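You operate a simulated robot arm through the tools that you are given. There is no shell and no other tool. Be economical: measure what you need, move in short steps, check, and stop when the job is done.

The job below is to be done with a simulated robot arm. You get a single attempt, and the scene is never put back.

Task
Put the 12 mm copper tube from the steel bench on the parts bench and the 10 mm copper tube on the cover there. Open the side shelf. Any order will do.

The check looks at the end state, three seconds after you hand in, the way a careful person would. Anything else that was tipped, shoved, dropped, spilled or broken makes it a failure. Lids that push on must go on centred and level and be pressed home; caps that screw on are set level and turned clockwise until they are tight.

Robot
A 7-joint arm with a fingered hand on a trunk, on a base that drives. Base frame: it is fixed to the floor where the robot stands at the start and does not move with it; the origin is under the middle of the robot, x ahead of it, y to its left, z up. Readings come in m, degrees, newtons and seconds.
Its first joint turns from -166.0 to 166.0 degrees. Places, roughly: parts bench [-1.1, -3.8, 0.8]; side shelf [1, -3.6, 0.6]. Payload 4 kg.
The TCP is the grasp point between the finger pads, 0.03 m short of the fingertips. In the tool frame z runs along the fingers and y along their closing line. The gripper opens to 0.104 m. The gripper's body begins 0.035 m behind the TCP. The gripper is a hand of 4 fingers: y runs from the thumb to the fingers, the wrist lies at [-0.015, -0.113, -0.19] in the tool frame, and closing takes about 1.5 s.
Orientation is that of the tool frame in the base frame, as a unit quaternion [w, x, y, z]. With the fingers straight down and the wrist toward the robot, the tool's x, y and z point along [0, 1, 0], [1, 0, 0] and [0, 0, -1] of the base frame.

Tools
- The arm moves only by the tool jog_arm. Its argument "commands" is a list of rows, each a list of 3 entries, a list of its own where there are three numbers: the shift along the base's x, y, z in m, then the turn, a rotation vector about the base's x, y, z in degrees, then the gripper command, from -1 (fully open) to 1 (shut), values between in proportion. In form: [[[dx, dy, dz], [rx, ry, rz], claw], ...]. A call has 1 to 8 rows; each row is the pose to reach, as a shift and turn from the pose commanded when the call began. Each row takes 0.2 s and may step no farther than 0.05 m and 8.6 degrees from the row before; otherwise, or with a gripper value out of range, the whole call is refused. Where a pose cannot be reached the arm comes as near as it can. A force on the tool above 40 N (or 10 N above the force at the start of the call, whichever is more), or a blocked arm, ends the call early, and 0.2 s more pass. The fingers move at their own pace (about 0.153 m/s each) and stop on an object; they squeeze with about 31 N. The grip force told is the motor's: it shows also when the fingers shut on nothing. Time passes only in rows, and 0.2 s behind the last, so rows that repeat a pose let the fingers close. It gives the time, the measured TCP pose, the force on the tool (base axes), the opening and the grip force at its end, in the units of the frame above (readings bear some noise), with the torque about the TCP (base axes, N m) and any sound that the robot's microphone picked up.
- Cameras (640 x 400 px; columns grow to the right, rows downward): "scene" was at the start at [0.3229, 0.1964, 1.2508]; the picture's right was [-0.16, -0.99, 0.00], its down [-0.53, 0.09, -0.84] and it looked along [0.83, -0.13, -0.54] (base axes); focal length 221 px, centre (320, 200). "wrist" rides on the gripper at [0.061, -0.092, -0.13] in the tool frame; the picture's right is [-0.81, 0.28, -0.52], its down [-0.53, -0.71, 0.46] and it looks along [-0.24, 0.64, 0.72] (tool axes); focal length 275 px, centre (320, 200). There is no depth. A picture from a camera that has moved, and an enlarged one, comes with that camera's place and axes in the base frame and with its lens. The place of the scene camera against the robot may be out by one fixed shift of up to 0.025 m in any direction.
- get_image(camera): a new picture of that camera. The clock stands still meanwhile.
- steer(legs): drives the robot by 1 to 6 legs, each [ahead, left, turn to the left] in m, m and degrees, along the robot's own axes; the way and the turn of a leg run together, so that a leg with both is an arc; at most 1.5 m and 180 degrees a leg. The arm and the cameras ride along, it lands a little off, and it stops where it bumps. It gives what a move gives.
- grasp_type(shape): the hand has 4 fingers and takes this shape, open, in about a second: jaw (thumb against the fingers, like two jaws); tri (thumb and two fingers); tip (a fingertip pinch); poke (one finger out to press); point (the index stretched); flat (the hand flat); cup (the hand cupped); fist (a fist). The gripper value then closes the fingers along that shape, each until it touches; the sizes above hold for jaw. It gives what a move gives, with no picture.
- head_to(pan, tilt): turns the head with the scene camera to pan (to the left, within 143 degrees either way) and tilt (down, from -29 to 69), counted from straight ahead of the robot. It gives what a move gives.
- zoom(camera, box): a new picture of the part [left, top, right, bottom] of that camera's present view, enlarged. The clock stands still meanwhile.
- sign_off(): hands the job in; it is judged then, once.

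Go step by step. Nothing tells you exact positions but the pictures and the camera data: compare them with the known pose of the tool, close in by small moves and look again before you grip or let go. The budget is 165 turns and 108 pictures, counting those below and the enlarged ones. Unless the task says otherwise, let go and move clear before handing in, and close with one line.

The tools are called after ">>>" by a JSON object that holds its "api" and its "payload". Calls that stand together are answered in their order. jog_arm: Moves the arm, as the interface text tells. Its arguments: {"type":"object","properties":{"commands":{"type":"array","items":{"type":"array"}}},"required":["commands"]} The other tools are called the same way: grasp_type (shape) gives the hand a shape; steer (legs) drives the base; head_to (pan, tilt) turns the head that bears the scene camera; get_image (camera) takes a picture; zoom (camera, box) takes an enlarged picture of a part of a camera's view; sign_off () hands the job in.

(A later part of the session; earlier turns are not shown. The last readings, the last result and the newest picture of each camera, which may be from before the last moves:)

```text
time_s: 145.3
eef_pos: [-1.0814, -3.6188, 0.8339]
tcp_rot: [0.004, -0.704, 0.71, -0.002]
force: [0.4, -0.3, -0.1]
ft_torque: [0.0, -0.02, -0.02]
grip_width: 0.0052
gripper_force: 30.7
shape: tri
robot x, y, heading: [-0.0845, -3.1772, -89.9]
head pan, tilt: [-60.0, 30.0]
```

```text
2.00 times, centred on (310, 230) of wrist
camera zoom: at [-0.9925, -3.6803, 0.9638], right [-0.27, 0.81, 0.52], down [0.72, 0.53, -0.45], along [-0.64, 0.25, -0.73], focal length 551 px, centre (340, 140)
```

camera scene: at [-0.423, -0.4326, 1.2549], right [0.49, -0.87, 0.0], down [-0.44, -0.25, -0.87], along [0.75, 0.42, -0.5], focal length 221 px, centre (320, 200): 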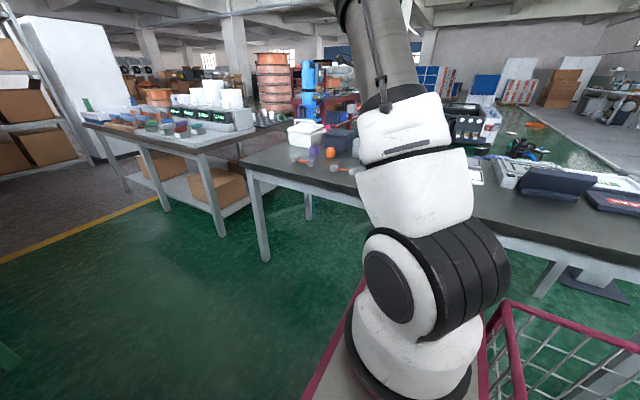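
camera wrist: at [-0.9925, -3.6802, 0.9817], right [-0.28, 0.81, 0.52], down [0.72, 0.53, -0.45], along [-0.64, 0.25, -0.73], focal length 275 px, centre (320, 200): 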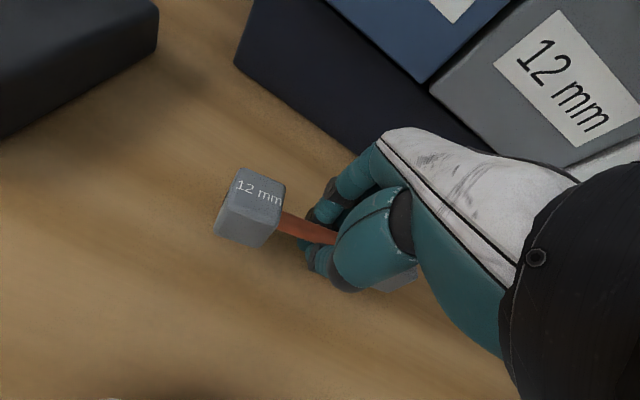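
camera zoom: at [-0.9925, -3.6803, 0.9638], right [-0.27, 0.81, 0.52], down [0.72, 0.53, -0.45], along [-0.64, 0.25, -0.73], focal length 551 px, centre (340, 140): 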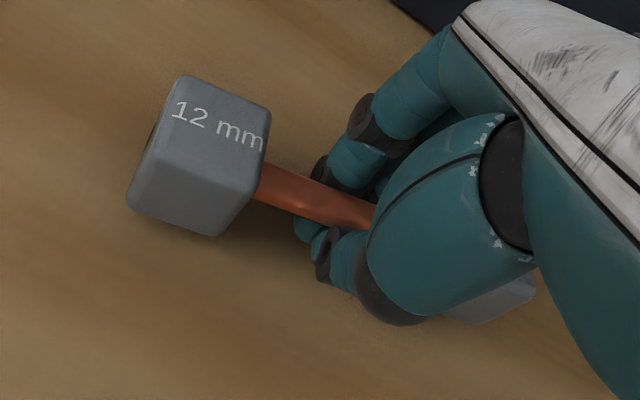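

>>> {"api": "jog_arm", "payload": {"commands": [[[0, 0, -0.002], [0, 0, 0], 1], [[0, 0, -0.004], [0, 0, 0], 1], [[0, 0, -0.006], [0, 0, 0], 1]]}}

>>> {"api": "jog_arm", "payload": {"commands": [[[0, 0, -0.002], [0, 0, 0], 1], [[0, 0, -0.004], [0, 0, 0], 1]]}}

```text
time_s: 146.2
eef_pos: [-1.0821, -3.6196, 0.8297]
tcp_rot: [0.004, -0.704, 0.71, -0.001]
force: [-0.8, -0.3, 3.6]
ft_torque: [-0.03, 0.04, -0.02]
grip_width: 0.0051
gripper_force: 30.9
shape: tri
robot x, y, heading: [-0.0838, -3.1754, -89.7]
head pan, tilt: [-60.0, 30.0]
```

```text
time_s: 146.8
eef_pos: [-1.0831, -3.6187, 0.8284]
tcp_rot: [0.001, -0.705, 0.709, 0.0]
force: [-5.7, -3.3, 23.7]
ft_torque: [-0.19, 0.31, -0.01]
grip_width: 0.0059
gripper_force: 31.0
shape: tri
robot x, y, heading: [-0.0857, -3.1786, -89.7]
head pan, tilt: [-60.0, 30.0]
```

Contact. I ease up 4 mm and open.

>>> {"api": "jog_arm", "payload": {"commands": [[[0, 0, 0.003], [0, 0, 0], 0.9], [[0, 0, 0.004], [0, 0, 0], 0.6], [[0, 0, 0.005], [0, 0, 0], 0.2], [[0, 0, 0.007], [0, 0, 0], -0.3], [[0, 0, 0.008], [0, 0, 0], -0.6], [[0, 0, 0.008], [0, 0, 0], -0.6]]}}

>>> {"api": "get_image", "payload": {"camera": "wrist"}}

```text
time_s: 148.2
eef_pos: [-1.0804, -3.6177, 0.8301]
tcp_rot: [0.006, -0.705, 0.709, -0.003]
force: [2.1, 0.0, 9.6]
ft_torque: [0.09, 0.39, -0.01]
grip_width: 0.082
gripper_force: 0.0
shape: tri
robot x, y, heading: [-0.084, -3.1782, -89.7]
head pan, tilt: [-60.0, 30.0]
```

```text
37 pictures are left
camera wrist: at [-0.992, -3.6797, 0.9609], right [-0.28, 0.81, 0.52], down [0.72, 0.53, -0.44], along [-0.63, 0.25, -0.73], focal length 275 px, centre (320, 200)
```

wrist: 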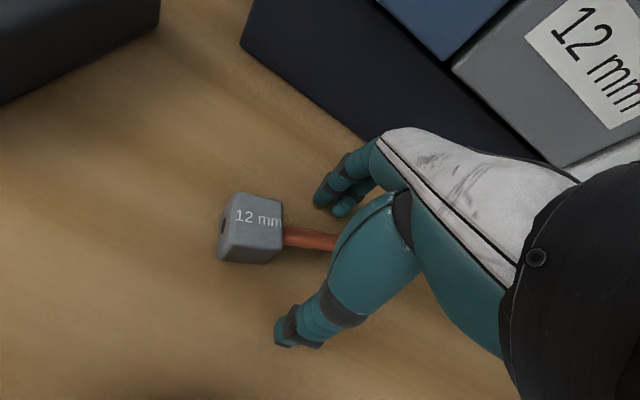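

Released on the wood. I go straight up and check.

>>> {"api": "jog_arm", "payload": {"commands": [[[0, 0, 0.04], [0, 0, 0], -0.6], [[0, 0, 0.08], [0, 0, 0], -0.6], [[0, 0, 0.125], [0, 0, 0], -0.6], [[0, 0, 0.17], [0, 0, 0], -0.6], [[0, 0, 0.215], [0, 0, 0], -0.6], [[0, 0, 0.26], [0, 0, 0], -0.6], [[0, 0, 0.3], [0, 0, 0], -0.6], [[0, 0, 0.34], [0, 0, 0], -0.6]]}}

>>> {"api": "get_image", "payload": {"camera": "wrist"}}

```text
time_s: 149.9
eef_pos: [-1.0285, -3.6071, 1.1429]
tcp_rot: [0.005, -0.705, 0.709, -0.003]
force: [-1.2, -0.4, -1.1]
ft_torque: [0.0, -0.06, -0.03]
grip_width: 0.083
gripper_force: 0.1
shape: tri
out of reach, approached as far as the arm can: row 3, 4, 5, 6, 7, 8
robot x, y, heading: [-0.0853, -3.1747, -89.5]
head pan, tilt: [-60.0, 30.0]
```

```text
36 pictures are left
camera wrist: at [-0.9409, -3.6694, 1.2724], right [-0.28, 0.81, 0.52], down [0.72, 0.53, -0.44], along [-0.63, 0.25, -0.73], focal length 275 px, centre (320, 200)
```

wrist: 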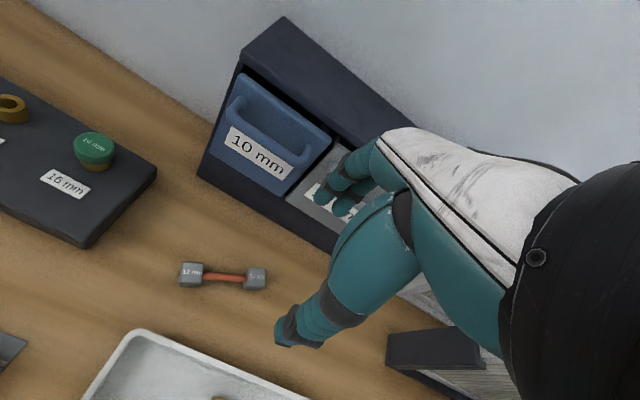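

The 12 mm tube lies on the parts bench. I retract the hand from over the bench before driving, keeping away from the filters.

>>> {"api": "jog_arm", "payload": {"commands": [[[0.045, -0.01, 0.01], [0, 0, 0], -0.6], [[0.09, -0.02, 0.02], [0, 0, 0], -0.6], [[0.135, -0.03, 0.03], [0, 0, 0], -0.6], [[0.18, -0.04, 0.03], [0, 0, 0], -0.6], [[0.225, -0.05, 0.03], [0, 0, 0], -0.6], [[0.27, -0.06, 0.03], [0, 0, 0], -0.6], [[0.315, -0.07, 0.03], [0, 0, 0], -0.6]]}}

```text
time_s: 151.6
eef_pos: [-0.7125, -3.6774, 1.173]
tcp_rot: [0.004, -0.704, 0.71, -0.002]
force: [-0.6, 0.4, -0.7]
ft_torque: [0.0, 0.01, -0.04]
grip_width: 0.0831
gripper_force: 0.0
shape: tri
robot x, y, heading: [-0.0853, -3.1719, -89.7]
head pan, tilt: [-60.0, 30.0]
```

Now I reverse and look at the cart's near end.

>>> {"api": "steer", "payload": {"legs": [[-1.1, 0, 0]]}}

>>> {"api": "head_to", "payload": {"pan": 30, "tilt": 25}}

>>> {"api": "get_image", "payload": {"camera": "scene"}}

```text
time_s: 157.2
eef_pos: [-0.7191, -2.5748, 1.1719]
tcp_rot: [-0.004, 0.708, -0.706, 0.003]
force: [0.5, 0.2, 0.2]
ft_torque: [0.0, 0.02, 0.0]
grip_width: 0.0828
gripper_force: 0.0
shape: tri
robot x, y, heading: [-0.0962, -2.0666, -89.3]
head pan, tilt: [-60.0, 30.0]
```

```text
time_s: 158.9
eef_pos: [-0.7174, -2.575, 1.1728]
tcp_rot: [-0.004, 0.708, -0.707, 0.002]
force: [0.7, -1.2, 0.2]
ft_torque: [0.0, 0.01, -0.01]
grip_width: 0.0832
gripper_force: 0.0
shape: tri
robot x, y, heading: [-0.0953, -2.068, -89.3]
head pan, tilt: [30.0, 25.0]
```

```text
35 pictures are left
camera scene: at [0.1486, -2.3741, 1.2629], right [-0.86, -0.51, 0.0], down [-0.22, 0.36, -0.91], along [0.46, -0.78, -0.42], focal length 221 px, centre (320, 200)
```

scene: 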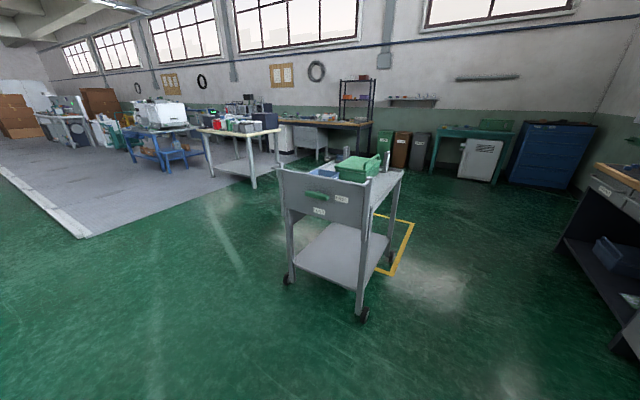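

>>> {"api": "zoom", "payload": {"camera": "scene", "box": [260, 130, 430, 330]}}

>>> {"api": "zoom", "payload": {"camera": "scene", "box": [270, 155, 370, 225]}}

```text
2.00 times, centred on (345, 230) of scene
camera zoom: at [0.1486, -2.3741, 1.2629], right [-0.86, -0.51, 0.0], down [-0.22, 0.36, -0.91], along [0.46, -0.78, -0.42], focal length 442 px, centre (270, 140)
```

zoom: 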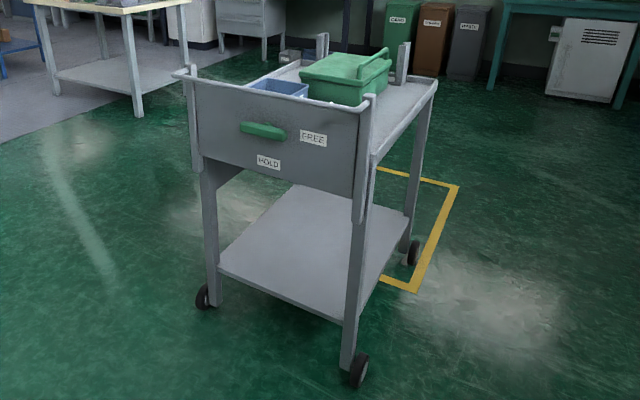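

```text
5.71 times, centred on (320, 190) of scene
camera zoom: at [0.1486, -2.3741, 1.2629], right [-0.86, -0.51, 0.0], down [-0.22, 0.36, -0.91], along [0.46, -0.78, -0.42], focal length 1264 px, centre (320, 257)
```

zoom: 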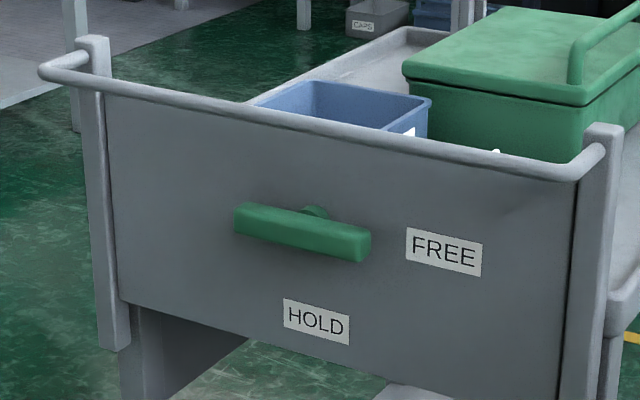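

The end panel has a green T-handle with HOLD and FREE labels: a latch to turn. I drive over in front of it for a closer view.

>>> {"api": "steer", "payload": {"legs": [[0, 0.85, -0.7]]}}

>>> {"api": "head_to", "payload": {"pan": -12, "tilt": 30}}

>>> {"api": "get_image", "payload": {"camera": "scene"}}

```text
time_s: 163.4
eef_pos: [0.1304, -2.5599, 1.1736]
tcp_rot: [0.005, -0.7, 0.714, -0.002]
force: [0.0, 0.1, 0.2]
ft_torque: [0.0, 0.02, 0.03]
grip_width: 0.0826
gripper_force: 0.0
shape: tri
robot x, y, heading: [0.7611, -2.0662, -90.5]
head pan, tilt: [30.0, 25.0]
```

```text
time_s: 164.5
eef_pos: [0.1298, -2.56, 1.1722]
tcp_rot: [0.004, -0.7, 0.714, -0.002]
force: [-0.2, -0.5, -0.9]
ft_torque: [0.02, 0.02, -0.01]
grip_width: 0.0831
gripper_force: 0.1
shape: tri
robot x, y, heading: [0.7649, -2.0637, -90.6]
head pan, tilt: [-12.0, 30.0]
```

```text
32 pictures are left
camera scene: at [0.9372, -2.3856, 1.255], right [-0.98, 0.22, 0.0], down [0.11, 0.49, -0.87], along [-0.19, -0.85, -0.5], focal length 221 px, centre (320, 200)
```

scene: 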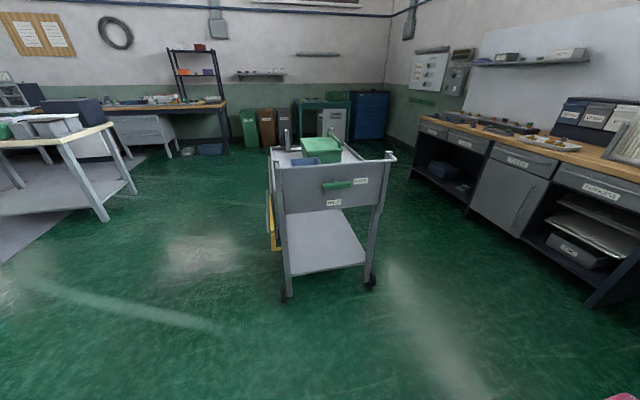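

>>> {"api": "zoom", "payload": {"camera": "scene", "box": [260, 125, 410, 225]}}

>>> {"api": "zoom", "payload": {"camera": "scene", "box": [310, 165, 380, 215]}}

```text
4.00 times, centred on (335, 175) of scene
camera zoom: at [0.9372, -2.3856, 1.255], right [-0.98, 0.22, 0.0], down [0.11, 0.49, -0.87], along [-0.19, -0.85, -0.5], focal length 884 px, centre (260, 300)
```

zoom: 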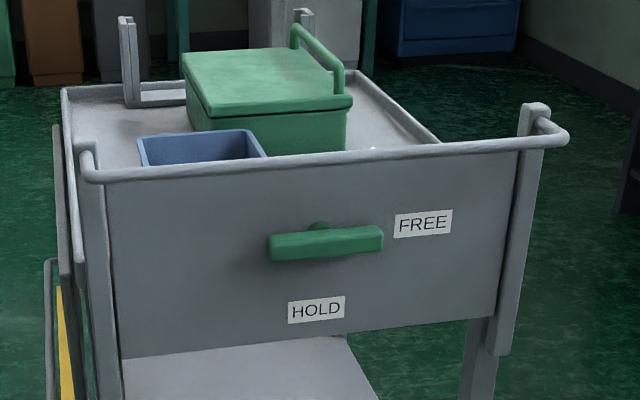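

```text
8.00 times, centred on (345, 190) of scene
camera zoom: at [0.9372, -2.3856, 1.255], right [-0.98, 0.22, 0.0], down [0.11, 0.49, -0.87], along [-0.19, -0.85, -0.5], focal length 1769 px, centre (120, 280)
```

zoom: 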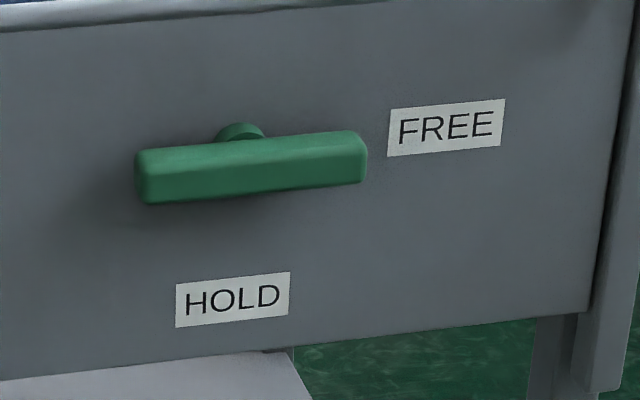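

There seems to be a folded part hanging on the cart's far (+x) side, which fits the stated place (1, -3.6, 0.6). I drive left to see that side.

>>> {"api": "steer", "payload": {"legs": [[0, 1.1, 0.5], [0.5, 0, 0]]}}

>>> {"api": "head_to", "payload": {"pan": -50, "tilt": 30}}

>>> {"api": "get_image", "payload": {"camera": "scene"}}

```text
time_s: 167.2
eef_pos: [0.4712, -2.6293, 1.1723]
tcp_rot: [-0.005, 0.738, -0.675, 0.002]
force: [0.3, 0.7, -0.2]
ft_torque: [-0.02, -0.04, -0.02]
grip_width: 0.0828
gripper_force: 0.1
shape: tri
robot x, y, heading: [1.0465, -2.0688, -84.3]
head pan, tilt: [-12.0, 30.0]
stopped in leg 1: the robot was blocked; the commanded pose is now the measured one
```

```text
time_s: 168.2
eef_pos: [0.4694, -2.6288, 1.1729]
tcp_rot: [-0.005, 0.738, -0.675, 0.002]
force: [0.2, 0.8, -0.1]
ft_torque: [0.02, 0.01, -0.01]
grip_width: 0.0831
gripper_force: 0.0
shape: tri
robot x, y, heading: [1.0487, -2.0689, -84.3]
head pan, tilt: [-50.0, 30.0]
```

```text
29 pictures are left
camera scene: at [1.1997, -2.3428, 1.2549], right [-0.72, 0.7, 0.0], down [0.35, 0.36, -0.87], along [-0.6, -0.62, -0.5], focal length 221 px, centre (320, 200)
```

scene: 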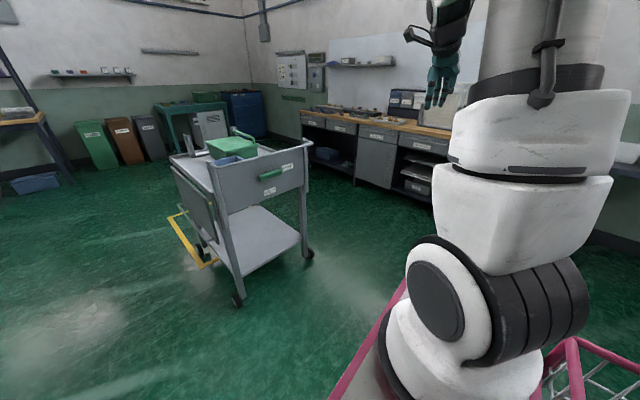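

I was blocked by something on my left. I look there, and zoom in on the cart's side.

>>> {"api": "zoom", "payload": {"camera": "scene", "box": [155, 115, 325, 315]}}

>>> {"api": "head_to", "payload": {"pan": 95, "tilt": 50}}

>>> {"api": "get_image", "payload": {"camera": "scene"}}

```text
2.00 times, centred on (240, 215) of scene
camera zoom: at [1.1997, -2.3428, 1.2549], right [-0.72, 0.7, 0.0], down [0.35, 0.36, -0.87], along [-0.6, -0.62, -0.5], focal length 442 px, centre (480, 170)
```

zoom: 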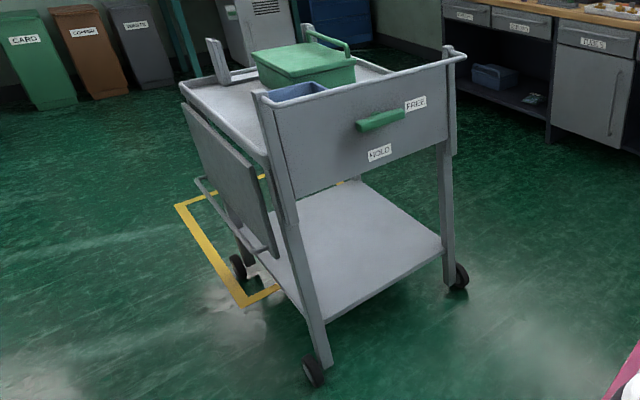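

```text
time_s: 170.5
eef_pos: [0.47, -2.6296, 1.1732]
tcp_rot: [-0.005, 0.737, -0.676, 0.002]
force: [0.0, 0.3, 0.2]
ft_torque: [0.0, -0.01, 0.02]
grip_width: 0.0833
gripper_force: 0.0
shape: tri
robot x, y, heading: [1.0439, -2.0718, -84.2]
head pan, tilt: [95.0, 50.0]
```

```text
27 pictures are left
camera scene: at [1.3384, -2.2635, 1.2255], right [0.19, -0.98, 0.0], down [-0.75, -0.14, -0.64], along [0.63, 0.12, -0.77], focal length 221 px, centre (320, 200)
```

scene: 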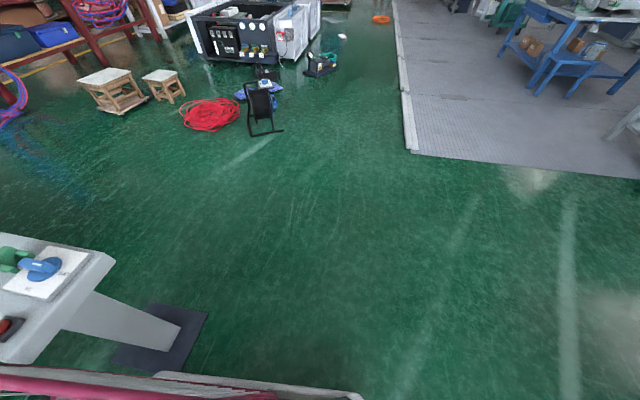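

A control pedestal stands at my rear left; it looks undisturbed. The side shelf is the panel with a rail hanging on the cart's +x side, hinged at its top. I drive forward, around to that side, with the arm side facing the shelf.

>>> {"api": "steer", "payload": {"legs": [[0.3, 0, -5.5], [0, 1.05, 0], [0.85, 0, 0]]}}

>>> {"api": "head_to", "payload": {"pan": -60, "tilt": 30}}

>>> {"api": "get_image", "payload": {"camera": "wrist"}}

```text
time_s: 181.8
eef_pos: [1.5118, -3.7224, 1.1735]
tcp_rot: [0.004, -0.705, 0.709, -0.002]
force: [0.0, -0.2, 0.7]
ft_torque: [-0.03, 0.02, 0.02]
grip_width: 0.083
gripper_force: 0.2
shape: tri
robot x, y, heading: [2.1402, -3.2269, -89.5]
head pan, tilt: [95.0, 50.0]
```

```text
time_s: 184.2
eef_pos: [1.5129, -3.7235, 1.1741]
tcp_rot: [0.005, -0.706, 0.709, -0.001]
force: [-0.3, -0.2, 1.7]
ft_torque: [0.01, -0.01, 0.0]
grip_width: 0.0832
gripper_force: 0.0
shape: tri
robot x, y, heading: [2.1392, -3.221, -89.7]
head pan, tilt: [-60.0, 30.0]
```

```text
26 pictures are left
camera wrist: at [1.6022, -3.7846, 1.3034], right [-0.28, 0.81, 0.52], down [0.72, 0.53, -0.45], along [-0.64, 0.25, -0.73], focal length 275 px, centre (320, 200)
```

wrist: 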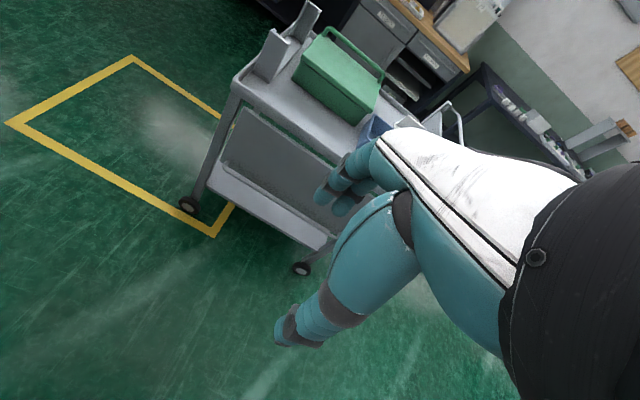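

>>> {"api": "zoom", "payload": {"camera": "wrist", "box": [170, 60, 380, 290]}}

>>> {"api": "zoom", "payload": {"camera": "scene", "box": [0, 80, 320, 330]}}

```text
1.74 times, centred on (275, 175) of wrist
camera zoom: at [1.6022, -3.7846, 1.3034], right [-0.28, 0.81, 0.52], down [0.72, 0.53, -0.45], along [-0.64, 0.25, -0.73], focal length 479 px, centre (398, 244)
```

zoom: 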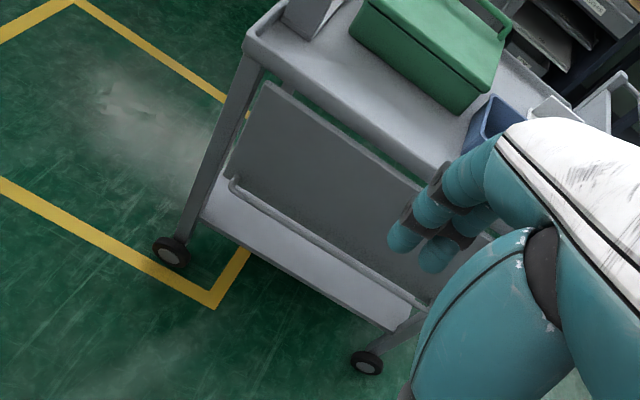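

```text
1.60 times, centred on (160, 205) of scene
camera zoom: at [2.2567, -3.4948, 1.2549], right [-0.51, 0.86, 0.0], down [0.43, 0.25, -0.87], along [-0.75, -0.44, -0.5], focal length 354 px, centre (576, 192)
```

zoom: 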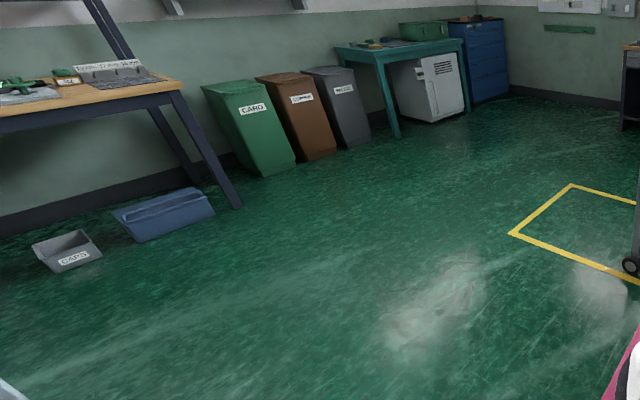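

The shelf panel hangs with its rail near x 0.98, z 0.48, y -3.88 to -3.39. I lower the hand in front of it while tilting 45 degrees towards it, then look.

>>> {"api": "jog_arm", "payload": {"commands": [[[-0.02, 0.01, -0.04], [0, 5, 0], -1], [[-0.04, 0.02, -0.08], [0, 10, 0], -1], [[-0.06, 0.03, -0.12], [0, 16, 0], -1], [[-0.08, 0.04, -0.16], [0, 22, 0], -1], [[-0.1, 0.05, -0.2], [0, 28, 0], -1], [[-0.12, 0.06, -0.24], [0, 34, 0], -1], [[-0.14, 0.07, -0.28], [0, 40, 0], -1], [[-0.16, 0.08, -0.32], [0, 45, 0], -1]]}}

>>> {"api": "jog_arm", "payload": {"commands": [[[-0.02, 0.005, -0.04], [0, 0, 0], -1], [[-0.04, 0.01, -0.08], [0, 0, 0], -1], [[-0.06, 0.015, -0.12], [0, 0, 0], -1], [[-0.08, 0.02, -0.16], [0, 0, 0], -1], [[-0.09, 0.02, -0.2], [0, 0, 0], -1]]}}

>>> {"api": "get_image", "payload": {"camera": "wrist"}}

```text
time_s: 186.0
eef_pos: [1.3555, -3.6405, 0.8554]
tcp_rot: [-0.268, -0.653, 0.656, 0.268]
force: [-0.2, 0.1, -0.7]
ft_torque: [0.0, -0.07, 0.04]
grip_width: 0.1038
gripper_force: 0.0
shape: tri
robot x, y, heading: [2.1375, -3.2217, -89.7]
head pan, tilt: [-60.0, 30.0]
```

```text
time_s: 187.2
eef_pos: [1.2649, -3.6244, 0.6533]
tcp_rot: [-0.268, -0.653, 0.656, 0.268]
force: [0.7, 0.6, 0.6]
ft_torque: [0.03, 0.01, 0.03]
grip_width: 0.1038
gripper_force: 0.0
shape: tri
robot x, y, heading: [2.1396, -3.2206, -89.7]
head pan, tilt: [-60.0, 30.0]
```

```text
23 pictures are left
camera wrist: at [1.4204, -3.6855, 0.6813], right [0.17, 0.81, 0.56], down [0.19, 0.53, -0.83], along [-0.97, 0.25, -0.06], focal length 275 px, centre (320, 200)
```

wrist: 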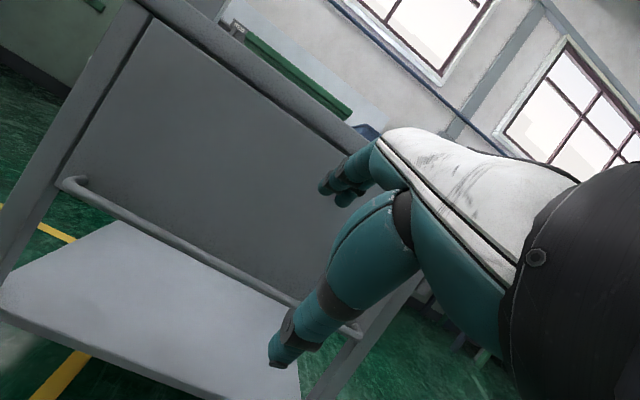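

The rail runs at about x 0.987, z 0.482, y -3.88 to -3.39. I tilt to 75 degrees and come up to its middle with the hand half open.

>>> {"api": "jog_arm", "payload": {"commands": [[[-0.01, 0, -0.04], [0, 6, 0], -0.4], [[-0.03, 0, -0.08], [0, 12, 0], -0.4], [[-0.06, 0, -0.115], [0, 18, 0], -0.4], [[-0.1, 0, -0.14], [0, 24, 0], -0.4], [[-0.14, -0.005, -0.155], [0, 30, 0], -0.4], [[-0.18, -0.005, -0.16], [0, 30, 0], -0.4]]}}

>>> {"api": "get_image", "payload": {"camera": "wrist"}}

```text
time_s: 188.6
eef_pos: [1.1943, -3.5627, 0.6185]
tcp_rot: [-0.422, -0.567, 0.569, 0.42]
force: [-0.4, -0.7, -0.4]
ft_torque: [-0.03, 0.13, -0.13]
grip_width: 0.0729
gripper_force: 0.1
shape: tri
out of reach, approached as far as the arm can: row 3, 4, 5, 6
robot x, y, heading: [2.1384, -3.2234, -89.5]
head pan, tilt: [-60.0, 30.0]
```

```text
22 pictures are left
camera wrist: at [1.3445, -3.6228, 0.5671], right [0.41, 0.81, 0.41], down [-0.23, 0.53, -0.82], along [-0.88, 0.25, 0.4], focal length 275 px, centre (320, 200)
```

wrist: 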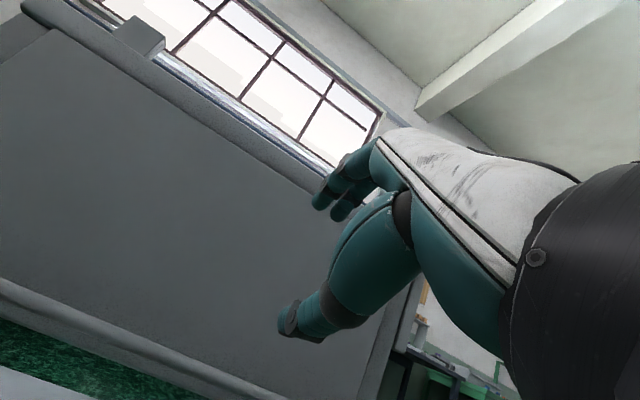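

75 degrees is out of reach that low. I return to a 45 degree tilt and approach the rail that way.

>>> {"api": "jog_arm", "payload": {"commands": [[[0, -0.015, -0.01], [0, -6, 0], -0.4], [[0, -0.03, -0.02], [0, -12, 0], -0.4], [[0, -0.045, -0.03], [0, -18, 0], -0.4], [[0, -0.06, -0.04], [0, -24, 0], -0.4], [[-0.01, -0.065, -0.06], [0, -30, 0], -0.4], [[-0.04, -0.065, -0.08], [0, -30, 0], -0.4], [[-0.08, -0.065, -0.1], [0, -30, 0], -0.4]]}}

>>> {"api": "get_image", "payload": {"camera": "wrist"}}

```text
time_s: 190.2
eef_pos: [1.1588, -3.6253, 0.5496]
tcp_rot: [-0.266, -0.653, 0.657, 0.267]
force: [-0.8, 0.1, 1.0]
ft_torque: [0.02, 0.01, -0.01]
grip_width: 0.0729
gripper_force: 0.2
shape: tri
out of reach, approached as far as the arm can: row 6, 7
robot x, y, heading: [2.1398, -3.2231, -89.5]
head pan, tilt: [-60.0, 30.0]
```

```text
21 pictures are left
camera wrist: at [1.315, -3.6864, 0.5784], right [0.17, 0.81, 0.56], down [0.19, 0.53, -0.83], along [-0.97, 0.25, -0.07], focal length 275 px, centre (320, 200)
```

wrist: 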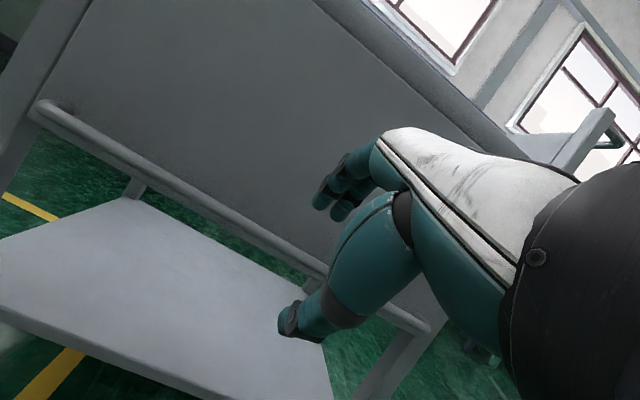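

The wanted pose is too far out, so I bring the base 0.13 m closer.

>>> {"api": "steer", "payload": {"legs": [[0, -0.1, 0]]}}

>>> {"api": "jog_arm", "payload": {"commands": [[[0, 0, -0.02], [0, 0, 0], -0.4], [[-0.01, 0, -0.035], [0, 0, 0], -0.4]]}}

>>> {"api": "get_image", "payload": {"camera": "wrist"}}

```text
time_s: 191.4
eef_pos: [1.0552, -3.6263, 0.5502]
tcp_rot: [-0.267, -0.652, 0.657, 0.268]
force: [0.9, 1.0, 0.6]
ft_torque: [0.0, 0.0, -0.01]
grip_width: 0.0728
gripper_force: 0.1
shape: tri
robot x, y, heading: [2.0341, -3.2194, -89.7]
head pan, tilt: [-60.0, 30.0]
```

```text
time_s: 192.0
eef_pos: [1.0561, -3.6255, 0.55]
tcp_rot: [-0.267, -0.652, 0.656, 0.269]
force: [-0.4, 0.0, -0.5]
ft_torque: [0.01, 0.0, 0.0]
grip_width: 0.0726
gripper_force: 0.0
shape: tri
out of reach, approached as far as the arm can: row 1, 2
robot x, y, heading: [2.039, -3.2195, -89.7]
head pan, tilt: [-60.0, 30.0]
```

```text
20 pictures are left
camera wrist: at [1.2116, -3.6869, 0.5784], right [0.17, 0.81, 0.56], down [0.19, 0.53, -0.83], along [-0.97, 0.25, -0.07], focal length 275 px, centre (320, 200)
```

wrist: 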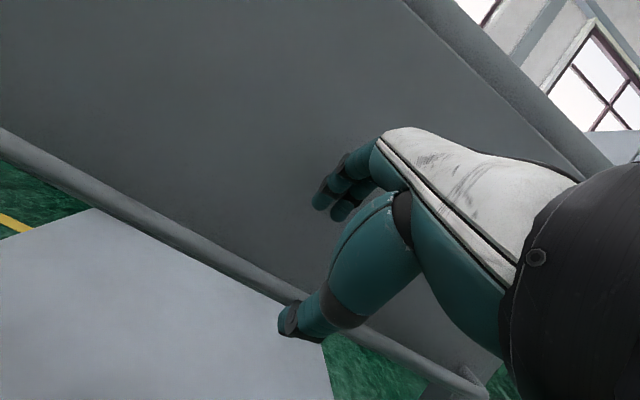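

The arm can't go lower at this tilt. I zoom in to judge the gap between rail and panel.

>>> {"api": "zoom", "payload": {"camera": "wrist", "box": [260, 240, 520, 400]}}

```text
2.46 times, centred on (390, 320) of wrist
camera zoom: at [1.2116, -3.6869, 0.5784], right [0.17, 0.81, 0.56], down [0.19, 0.53, -0.83], along [-0.97, 0.25, -0.07], focal length 678 px, centre (148, -95)
```

zoom: 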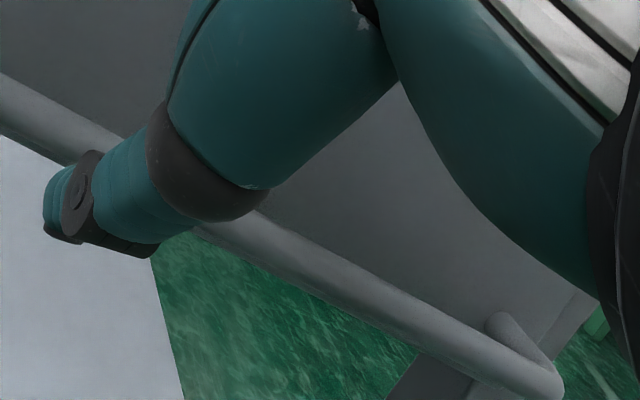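

The rail stands off about 4 cm from the panel, enough for the fingers. I return to a 15 degree tilt and position the fingers above the gap.

>>> {"api": "jog_arm", "payload": {"commands": [[[0.01, 0, 0.02], [0, -6, 0], -0.4], [[0.02, 0, 0.04], [0, -12, 0], -0.2], [[0.02, 0, 0.05], [0, -18, 0], 0], [[0.01, 0, 0.05], [0, -24, 0], 0], [[-0.02, 0, 0.05], [0, -30, 0], 0], [[-0.053, 0, 0.03], [0, -30, 0], 0], [[-0.053, 0, 0.015], [0, -30, 0], 0]]}}

>>> {"api": "get_image", "payload": {"camera": "wrist"}}

```text
time_s: 193.6
eef_pos: [1.0421, -3.6283, 0.5948]
tcp_rot: [-0.089, -0.7, 0.703, 0.09]
force: [0.4, -0.5, 0.3]
ft_torque: [0.01, 0.01, 0.0]
grip_width: 0.0522
gripper_force: 0.1
shape: tri
out of reach, approached as far as the arm can: row 5, 6, 7
robot x, y, heading: [2.0353, -3.2223, -89.7]
head pan, tilt: [-60.0, 30.0]
```

```text
18 pictures are left
camera wrist: at [1.1619, -3.6896, 0.6962], right [-0.13, 0.81, 0.57], down [0.58, 0.53, -0.62], along [-0.8, 0.25, -0.54], focal length 275 px, centre (320, 200)
```

wrist: 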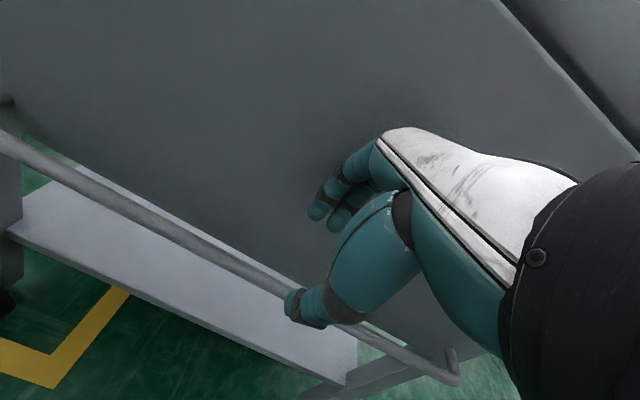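

I shift the base 4 cm closer so the fingers hang right over the gap, then go down.

>>> {"api": "steer", "payload": {"legs": [[0, -0.04, 0]]}}

>>> {"api": "jog_arm", "payload": {"commands": [[[0, 0, -0.02], [0, 0, 0], 0], [[0, 0, -0.04], [0, 0, 0], 0]]}}

>>> {"api": "get_image", "payload": {"camera": "wrist"}}

```text
time_s: 194.4
eef_pos: [1.0287, -3.6291, 0.5885]
tcp_rot: [-0.084, -0.7, 0.704, 0.087]
force: [23.8, 0.7, 3.1]
ft_torque: [0.04, 0.76, -0.19]
grip_width: 0.0469
gripper_force: 0.1
shape: tri
robot x, y, heading: [2.018, -3.2232, -89.3]
head pan, tilt: [-60.0, 30.0]
stopped in leg 1: the force on the tool passed its limit (the readings are from after the stop); the commanded pose is now the measured one
```

```text
time_s: 195.0
eef_pos: [1.0443, -3.6142, 0.5414]
tcp_rot: [-0.087, -0.7, 0.703, 0.088]
force: [-0.7, -0.4, 2.0]
ft_torque: [0.06, -0.1, 0.01]
grip_width: 0.0519
gripper_force: 0.0
shape: tri
out of reach, approached as far as the arm can: row 1, 2
robot x, y, heading: [2.0165, -3.224, -89.8]
head pan, tilt: [-60.0, 30.0]
```

```text
17 pictures are left
camera wrist: at [1.1646, -3.6755, 0.6442], right [-0.13, 0.81, 0.57], down [0.58, 0.53, -0.62], along [-0.8, 0.25, -0.54], focal length 275 px, centre (320, 200)
```

wrist: 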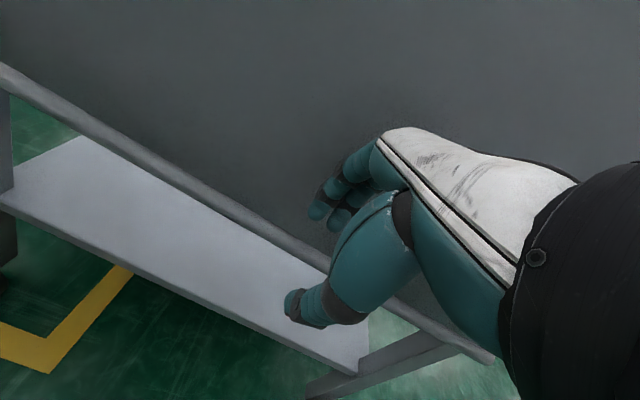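

The knuckles touch the panel at this small tilt, and the arm is near full stretch. I back the hand off, tilt again to 45 degrees, and bring the base 0.17 m closer so I can get lower.

>>> {"api": "jog_arm", "payload": {"commands": [[[0.03, 0, 0.03], [0, 0, 0], -0.4], [[0.07, 0, 0.05], [0, 6, 0], -0.4], [[0.11, 0, 0.07], [0, 12, 0], -0.4], [[0.15, 0, 0.08], [0, 18, 0], -0.4], [[0.19, 0, 0.08], [0, 24, 0], -0.4], [[0.23, 0, 0.08], [0, 30, 0], -0.4]]}}

>>> {"api": "steer", "payload": {"legs": [[0, -0.17, -0.2]]}}

>>> {"api": "jog_arm", "payload": {"commands": [[[0, 0, -0.04], [0, 0, 0], -0.4], [[0, 0, -0.08], [0, 0, 0], -0.4], [[0, 0, -0.11], [0, 0, 0], -0.4]]}}

```text
time_s: 196.4
eef_pos: [1.2752, -3.6155, 0.619]
tcp_rot: [-0.265, -0.653, 0.658, 0.266]
force: [-0.1, 1.7, -0.1]
ft_torque: [0.05, -0.02, 0.01]
grip_width: 0.0723
gripper_force: 0.1
shape: tri
robot x, y, heading: [2.0203, -3.222, -89.7]
head pan, tilt: [-60.0, 30.0]
```

```text
time_s: 197.9
eef_pos: [1.1005, -3.6112, 0.6185]
tcp_rot: [-0.264, -0.652, 0.66, 0.266]
force: [-0.4, -0.1, -0.1]
ft_torque: [-0.02, 0.0, 0.0]
grip_width: 0.0724
gripper_force: 0.0
shape: tri
robot x, y, heading: [1.8473, -3.2244, -90.2]
head pan, tilt: [-60.0, 30.0]
```

```text
time_s: 198.7
eef_pos: [1.0999, -3.6141, 0.5072]
tcp_rot: [-0.264, -0.651, 0.66, 0.266]
force: [0.0, -0.5, 0.0]
ft_torque: [-0.01, -0.01, -0.01]
grip_width: 0.0725
gripper_force: 0.1
shape: tri
robot x, y, heading: [1.8475, -3.2218, -89.7]
head pan, tilt: [-60.0, 30.0]
```

Now it reaches. I tilt to about 60 degrees and creep towards the rail with a smaller opening.

>>> {"api": "jog_arm", "payload": {"commands": [[[0, -0.002, 0], [0, 7, 0], 0], [[-0.01, -0.004, 0], [0, 14, 0], 0], [[-0.05, -0.005, -0.01], [0, 14, 0], 0], [[-0.075, -0.005, -0.015], [0, 14, 0], 0]]}}

>>> {"api": "get_image", "payload": {"camera": "wrist"}}

```text
time_s: 199.7
eef_pos: [1.0253, -3.6174, 0.4929]
tcp_rot: [-0.342, -0.615, 0.622, 0.343]
force: [-0.6, 0.3, 0.3]
ft_torque: [0.01, 0.01, 0.0]
grip_width: 0.0523
gripper_force: 0.1
shape: tri
robot x, y, heading: [1.844, -3.2231, -90.2]
head pan, tilt: [-60.0, 30.0]
```

```text
16 pictures are left
camera wrist: at [1.1826, -3.6791, 0.4841], right [0.3, 0.81, 0.5], down [0.0, 0.53, -0.85], along [-0.95, 0.26, 0.16], focal length 275 px, centre (320, 200)
```

wrist: 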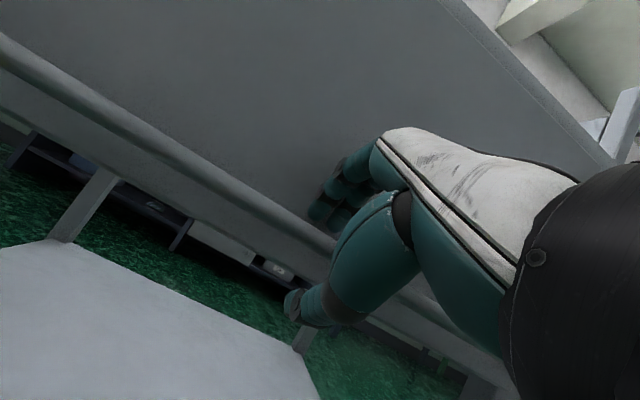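

The rail passes right between the fingers and thumb. I advance 2.5 cm and close.

>>> {"api": "jog_arm", "payload": {"commands": [[[-0.012, 0, -0.002], [0, 0, 0], 0], [[-0.022, 0, -0.003], [0, 0, 0], 0]]}}

>>> {"api": "jog_arm", "payload": {"commands": [[[0, 0, 0], [0, 0, 0], 0.5], [[0, 0, 0], [0, 0, 0], 1], [[0, 0, 0], [0, 0, 0], 1], [[0, 0, 0], [0, 0, 0], 1], [[0, 0, 0], [0, 0, 0], 1], [[0, 0, 0], [0, 0, 0], 1]]}}

>>> {"api": "get_image", "payload": {"camera": "wrist"}}

```text
time_s: 200.2
eef_pos: [1.0156, -3.6168, 0.4891]
tcp_rot: [-0.342, -0.614, 0.623, 0.344]
force: [29.5, 1.6, 9.3]
ft_torque: [0.05, 0.87, -0.13]
grip_width: 0.0493
gripper_force: 0.1
shape: tri
robot x, y, heading: [1.8464, -3.2206, -90.2]
head pan, tilt: [-60.0, 30.0]
stopped in row 2: the force on the tool passed its limit (the readings are from after the stop); the commanded pose is now the measured one
```

```text
time_s: 201.6
eef_pos: [1.0143, -3.617, 0.486]
tcp_rot: [-0.338, -0.614, 0.624, 0.343]
force: [22.8, 0.5, -34.1]
ft_torque: [0.04, 0.04, 0.03]
grip_width: 0.0004
gripper_force: 31.2
shape: tri
robot x, y, heading: [1.8495, -3.2219, -89.8]
head pan, tilt: [-60.0, 30.0]
```

```text
15 pictures are left
camera wrist: at [1.1728, -3.6786, 0.4778], right [0.3, 0.81, 0.51], down [0.0, 0.53, -0.85], along [-0.95, 0.26, 0.16], focal length 275 px, centre (320, 200)
```

wrist: 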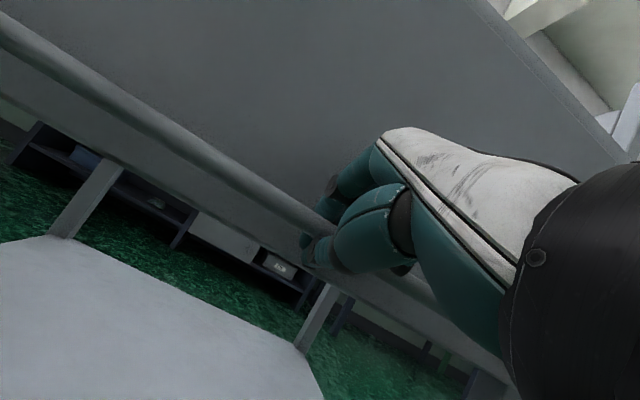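

The fingers have closed around the rail. I test by pulling along the start of the arc.

>>> {"api": "jog_arm", "payload": {"commands": [[[0.02, 0, 0.004], [0, -4, 0], 1], [[0.04, 0, 0.011], [0, -8, 0], 1], [[0.058, 0, 0.019], [0, -12, 0], 1]]}}

>>> {"api": "get_image", "payload": {"camera": "wrist"}}

```text
time_s: 202.4
eef_pos: [1.0738, -3.6162, 0.5069]
tcp_rot: [-0.273, -0.648, 0.655, 0.276]
force: [7.2, 0.9, -29.1]
ft_torque: [0.04, -0.09, -0.01]
grip_width: 0.0005
gripper_force: 31.6
shape: tri
robot x, y, heading: [1.8482, -3.2228, -89.7]
head pan, tilt: [-60.0, 30.0]
```

```text
14 pictures are left
camera wrist: at [1.2286, -3.6784, 0.5308], right [0.19, 0.81, 0.56], down [0.18, 0.53, -0.83], along [-0.97, 0.26, -0.04], focal length 275 px, centre (320, 200)
```

wrist: 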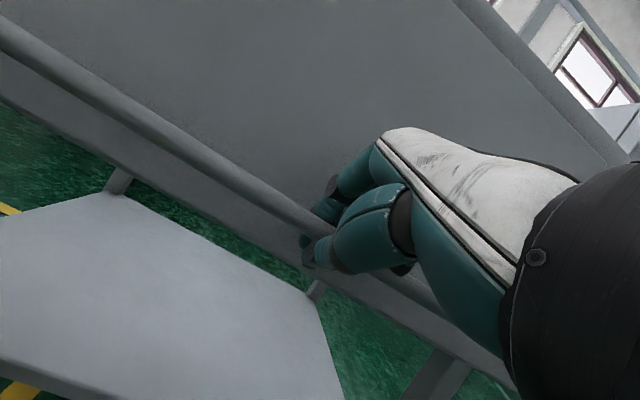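

The rail follows. I continue along the arc to 45 degrees and then further.

>>> {"api": "jog_arm", "payload": {"commands": [[[0.027, 0, 0.0145], [0, -6, 0], 1], [[0.05, 0, 0.033], [0, -12, 0], 1], [[0.0725, 0, 0.0536], [0, -18, 0], 1], [[0.0914, 0, 0.0775], [0, -24, 0], 1]]}}

>>> {"api": "get_image", "payload": {"camera": "wrist"}}

```text
time_s: 203.4
eef_pos: [1.1668, -3.6157, 0.5797]
tcp_rot: [-0.129, -0.692, 0.698, 0.135]
force: [13.8, 2.0, -10.3]
ft_torque: [0.06, -0.04, 0.01]
grip_width: 0.0003
gripper_force: 31.2
shape: tri
robot x, y, heading: [1.8429, -3.2232, -89.9]
head pan, tilt: [-60.0, 30.0]
stopped in row 4: the force on the tool passed its limit (the readings are from after the stop); the commanded pose is now the measured one
```

```text
13 pictures are left
camera wrist: at [1.2989, -3.6791, 0.6665], right [-0.06, 0.81, 0.59], down [0.5, 0.53, -0.68], along [-0.86, 0.26, -0.44], focal length 275 px, centre (320, 200)
```

wrist: 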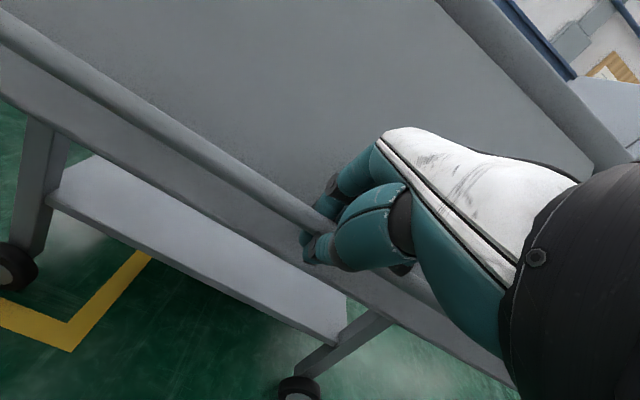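

The shelf swings out while the cart stays put. I continue upward in smaller parts.

>>> {"api": "jog_arm", "payload": {"commands": [[[0.018, 0, 0.026], [0, -7, 0], 1], [[0.032, 0, 0.053], [0, -14, 0], 1], [[0.041, 0, 0.083], [0, -21, 0], 1]]}}

>>> {"api": "jog_arm", "payload": {"commands": [[[0.006, 0, 0.03], [0, -7, 0], 1], [[0.006, 0, 0.06], [0, -14, 0], 1]]}}

>>> {"api": "get_image", "payload": {"camera": "wrist"}}

```text
time_s: 204.2
eef_pos: [1.2081, -3.6168, 0.6654]
tcp_rot: [0.0, -0.705, 0.709, 0.007]
force: [28.3, 0.9, -17.3]
ft_torque: [0.02, -0.2, 0.02]
grip_width: 0.0002
gripper_force: 30.9
shape: tri
robot x, y, heading: [1.845, -3.2237, -90.1]
head pan, tilt: [-60.0, 30.0]
```

```text
time_s: 204.8
eef_pos: [1.2184, -3.617, 0.7031]
tcp_rot: [0.066, -0.701, 0.708, -0.056]
force: [12.1, -1.4, -8.5]
ft_torque: [-0.06, -0.08, -0.01]
grip_width: 0.0
gripper_force: 31.0
shape: tri
robot x, y, heading: [1.848, -3.2225, -90.1]
head pan, tilt: [-60.0, 30.0]
stopped in row 2: the force on the tool passed its limit (the readings are from after the stop); the commanded pose is now the measured one
```

```text
12 pictures are left
camera wrist: at [1.2854, -3.6796, 0.8457], right [-0.35, 0.81, 0.48], down [0.78, 0.53, -0.32], along [-0.51, 0.26, -0.82], focal length 275 px, centre (320, 200)
```

wrist: 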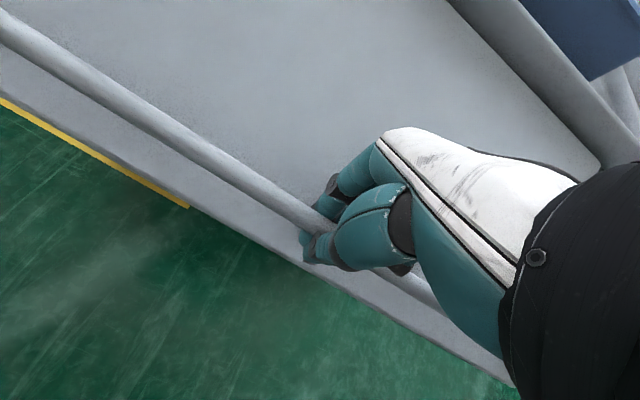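

About 75 degrees reached, with some outward force, so I follow with a bit more x.

>>> {"api": "jog_arm", "payload": {"commands": [[[0.01, 0, 0.012], [0, -3, 0], 1], [[0.014, 0, 0.03], [0, -7, 0], 1], [[0.014, 0, 0.048], [0, -12, 0], 1]]}}

>>> {"api": "get_image", "payload": {"camera": "wrist"}}

```text
time_s: 205.6
eef_pos: [1.2272, -3.617, 0.754]
tcp_rot: [0.135, -0.692, 0.698, -0.127]
force: [-17.1, 2.1, -5.9]
ft_torque: [0.01, 0.17, -0.12]
grip_width: 0.0003
gripper_force: 30.6
shape: tri
robot x, y, heading: [1.8483, -3.2211, -90.0]
head pan, tilt: [-60.0, 30.0]
```

```text
11 pictures are left
camera wrist: at [1.2638, -3.6792, 0.9068], right [-0.44, 0.81, 0.39], down [0.83, 0.53, -0.16], along [-0.34, 0.26, -0.91], focal length 275 px, centre (320, 200)
```

wrist: 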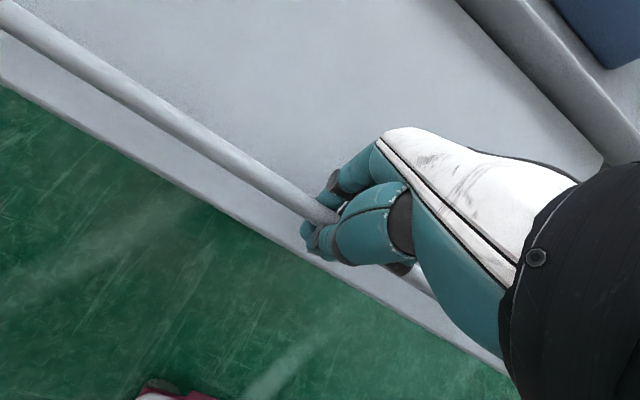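

That should be about horizontal. I nudge up slightly to find the stop.

>>> {"api": "jog_arm", "payload": {"commands": [[[-0.008, 0, 0.012], [0, -3, 0], 1], [[-0.013, 0, 0.025], [0, -6, 0], 1]]}}

```text
time_s: 206.2
eef_pos: [1.2213, -3.6167, 0.7769]
tcp_rot: [0.175, -0.685, 0.688, -0.165]
force: [22.3, 5.8, -3.4]
ft_torque: [0.04, -0.19, -0.05]
grip_width: 0.0001
gripper_force: 30.8
shape: tri
robot x, y, heading: [1.8481, -3.2218, -89.9]
head pan, tilt: [-60.0, 30.0]
```

No hard stop yet. I test whether the shelf holds itself by easing down a little and reading the force.

>>> {"api": "jog_arm", "payload": {"commands": [[[0.006, 0, -0.01], [0, 3, 0], 1], [[0.008, 0, -0.02], [0, 6, 0], 1], [[0.008, 0, -0.02], [0, 6, 0], 1]]}}

>>> {"api": "get_image", "payload": {"camera": "wrist"}}

```text
time_s: 207.0
eef_pos: [1.2242, -3.6176, 0.7581]
tcp_rot: [0.136, -0.692, 0.697, -0.127]
force: [1.2, 2.5, 1.8]
ft_torque: [0.01, -0.03, -0.05]
grip_width: 0.0
gripper_force: 30.9
shape: tri
robot x, y, heading: [1.8462, -3.221, -90.1]
head pan, tilt: [-60.0, 30.0]
```

```text
10 pictures are left
camera wrist: at [1.2607, -3.6797, 0.9112], right [-0.44, 0.81, 0.39], down [0.83, 0.53, -0.16], along [-0.34, 0.26, -0.91], focal length 275 px, centre (320, 200)
```

wrist: 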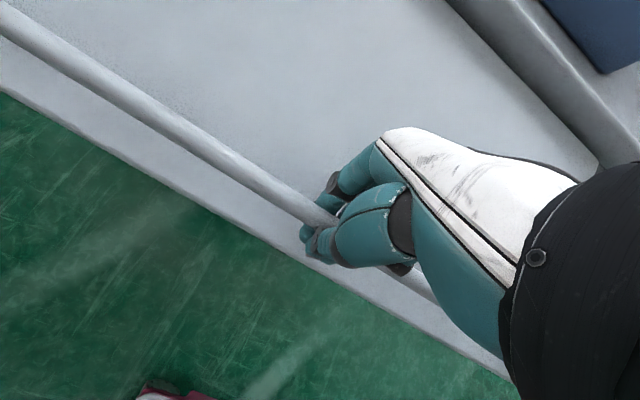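

Almost no load is felt, so the hinge seems to hold. I open gently and see.

>>> {"api": "jog_arm", "payload": {"commands": [[[0, 0, 0], [0, 0, 0], 0.6], [[0, 0, 0], [0, 0, 0], 0.2], [[0, 0, 0], [0, 0, 0], -0.2], [[0, 0, 0], [0, 0, 0], -0.4]]}}

>>> {"api": "get_image", "payload": {"camera": "wrist"}}

```text
time_s: 208.0
eef_pos: [1.2252, -3.6176, 0.7581]
tcp_rot: [0.137, -0.692, 0.697, -0.127]
force: [1.3, -0.1, 1.7]
ft_torque: [0.0, 0.0, 0.04]
grip_width: 0.0714
gripper_force: 0.0
shape: tri
robot x, y, heading: [1.8473, -3.225, -89.7]
head pan, tilt: [-60.0, 30.0]
```

```text
9 pictures are left
camera wrist: at [1.2613, -3.6799, 0.911], right [-0.44, 0.81, 0.39], down [0.83, 0.53, -0.16], along [-0.33, 0.26, -0.91], focal length 275 px, centre (320, 200)
```

wrist: 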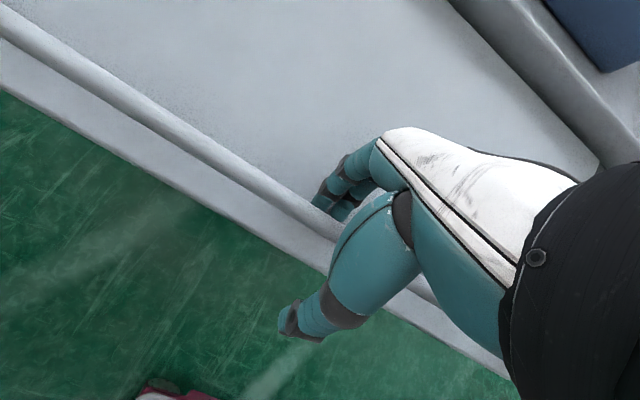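

It stays. I withdraw along the tool axis.

>>> {"api": "jog_arm", "payload": {"commands": [[[-0.011, 0, 0.03], [0, 0, 0], -0.4], [[-0.026, 0, 0.07], [0, 0, 0], -0.4], [[-0.03, 0, 0.11], [0, 0, 0], -0.4], [[-0.03, 0, 0.15], [0, 0, 0], -0.4], [[-0.03, 0, 0.19], [0, 5, 0], -0.4], [[0, 0, 0.23], [0, 10, 0], -0.4], [[0.03, 0, 0.26], [0, 15, 0], -0.4], [[0.06, 0, 0.29], [0, 20, 0], -0.4]]}}

>>> {"api": "get_image", "payload": {"camera": "wrist"}}

```text
time_s: 209.8
eef_pos: [1.2832, -3.6163, 1.048]
tcp_rot: [0.012, -0.703, 0.711, -0.005]
force: [0.0, -0.1, 0.2]
ft_torque: [0.02, -0.01, 0.02]
grip_width: 0.0724
gripper_force: 0.2
shape: tri
robot x, y, heading: [1.8466, -3.2252, -90.0]
head pan, tilt: [-60.0, 30.0]
```

```text
8 pictures are left
camera wrist: at [1.3699, -3.6783, 1.1787], right [-0.28, 0.81, 0.52], down [0.73, 0.53, -0.43], along [-0.62, 0.26, -0.74], focal length 275 px, centre (320, 200)
```

wrist: 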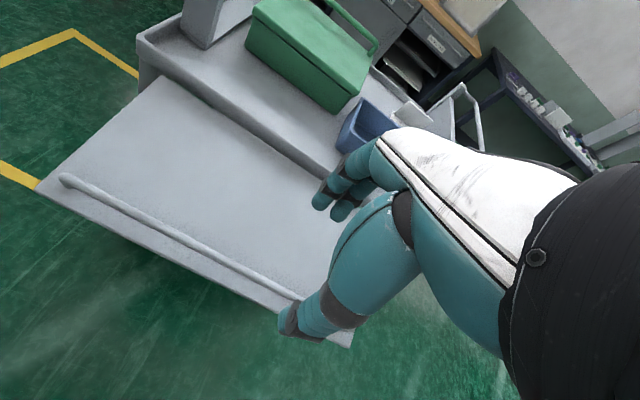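

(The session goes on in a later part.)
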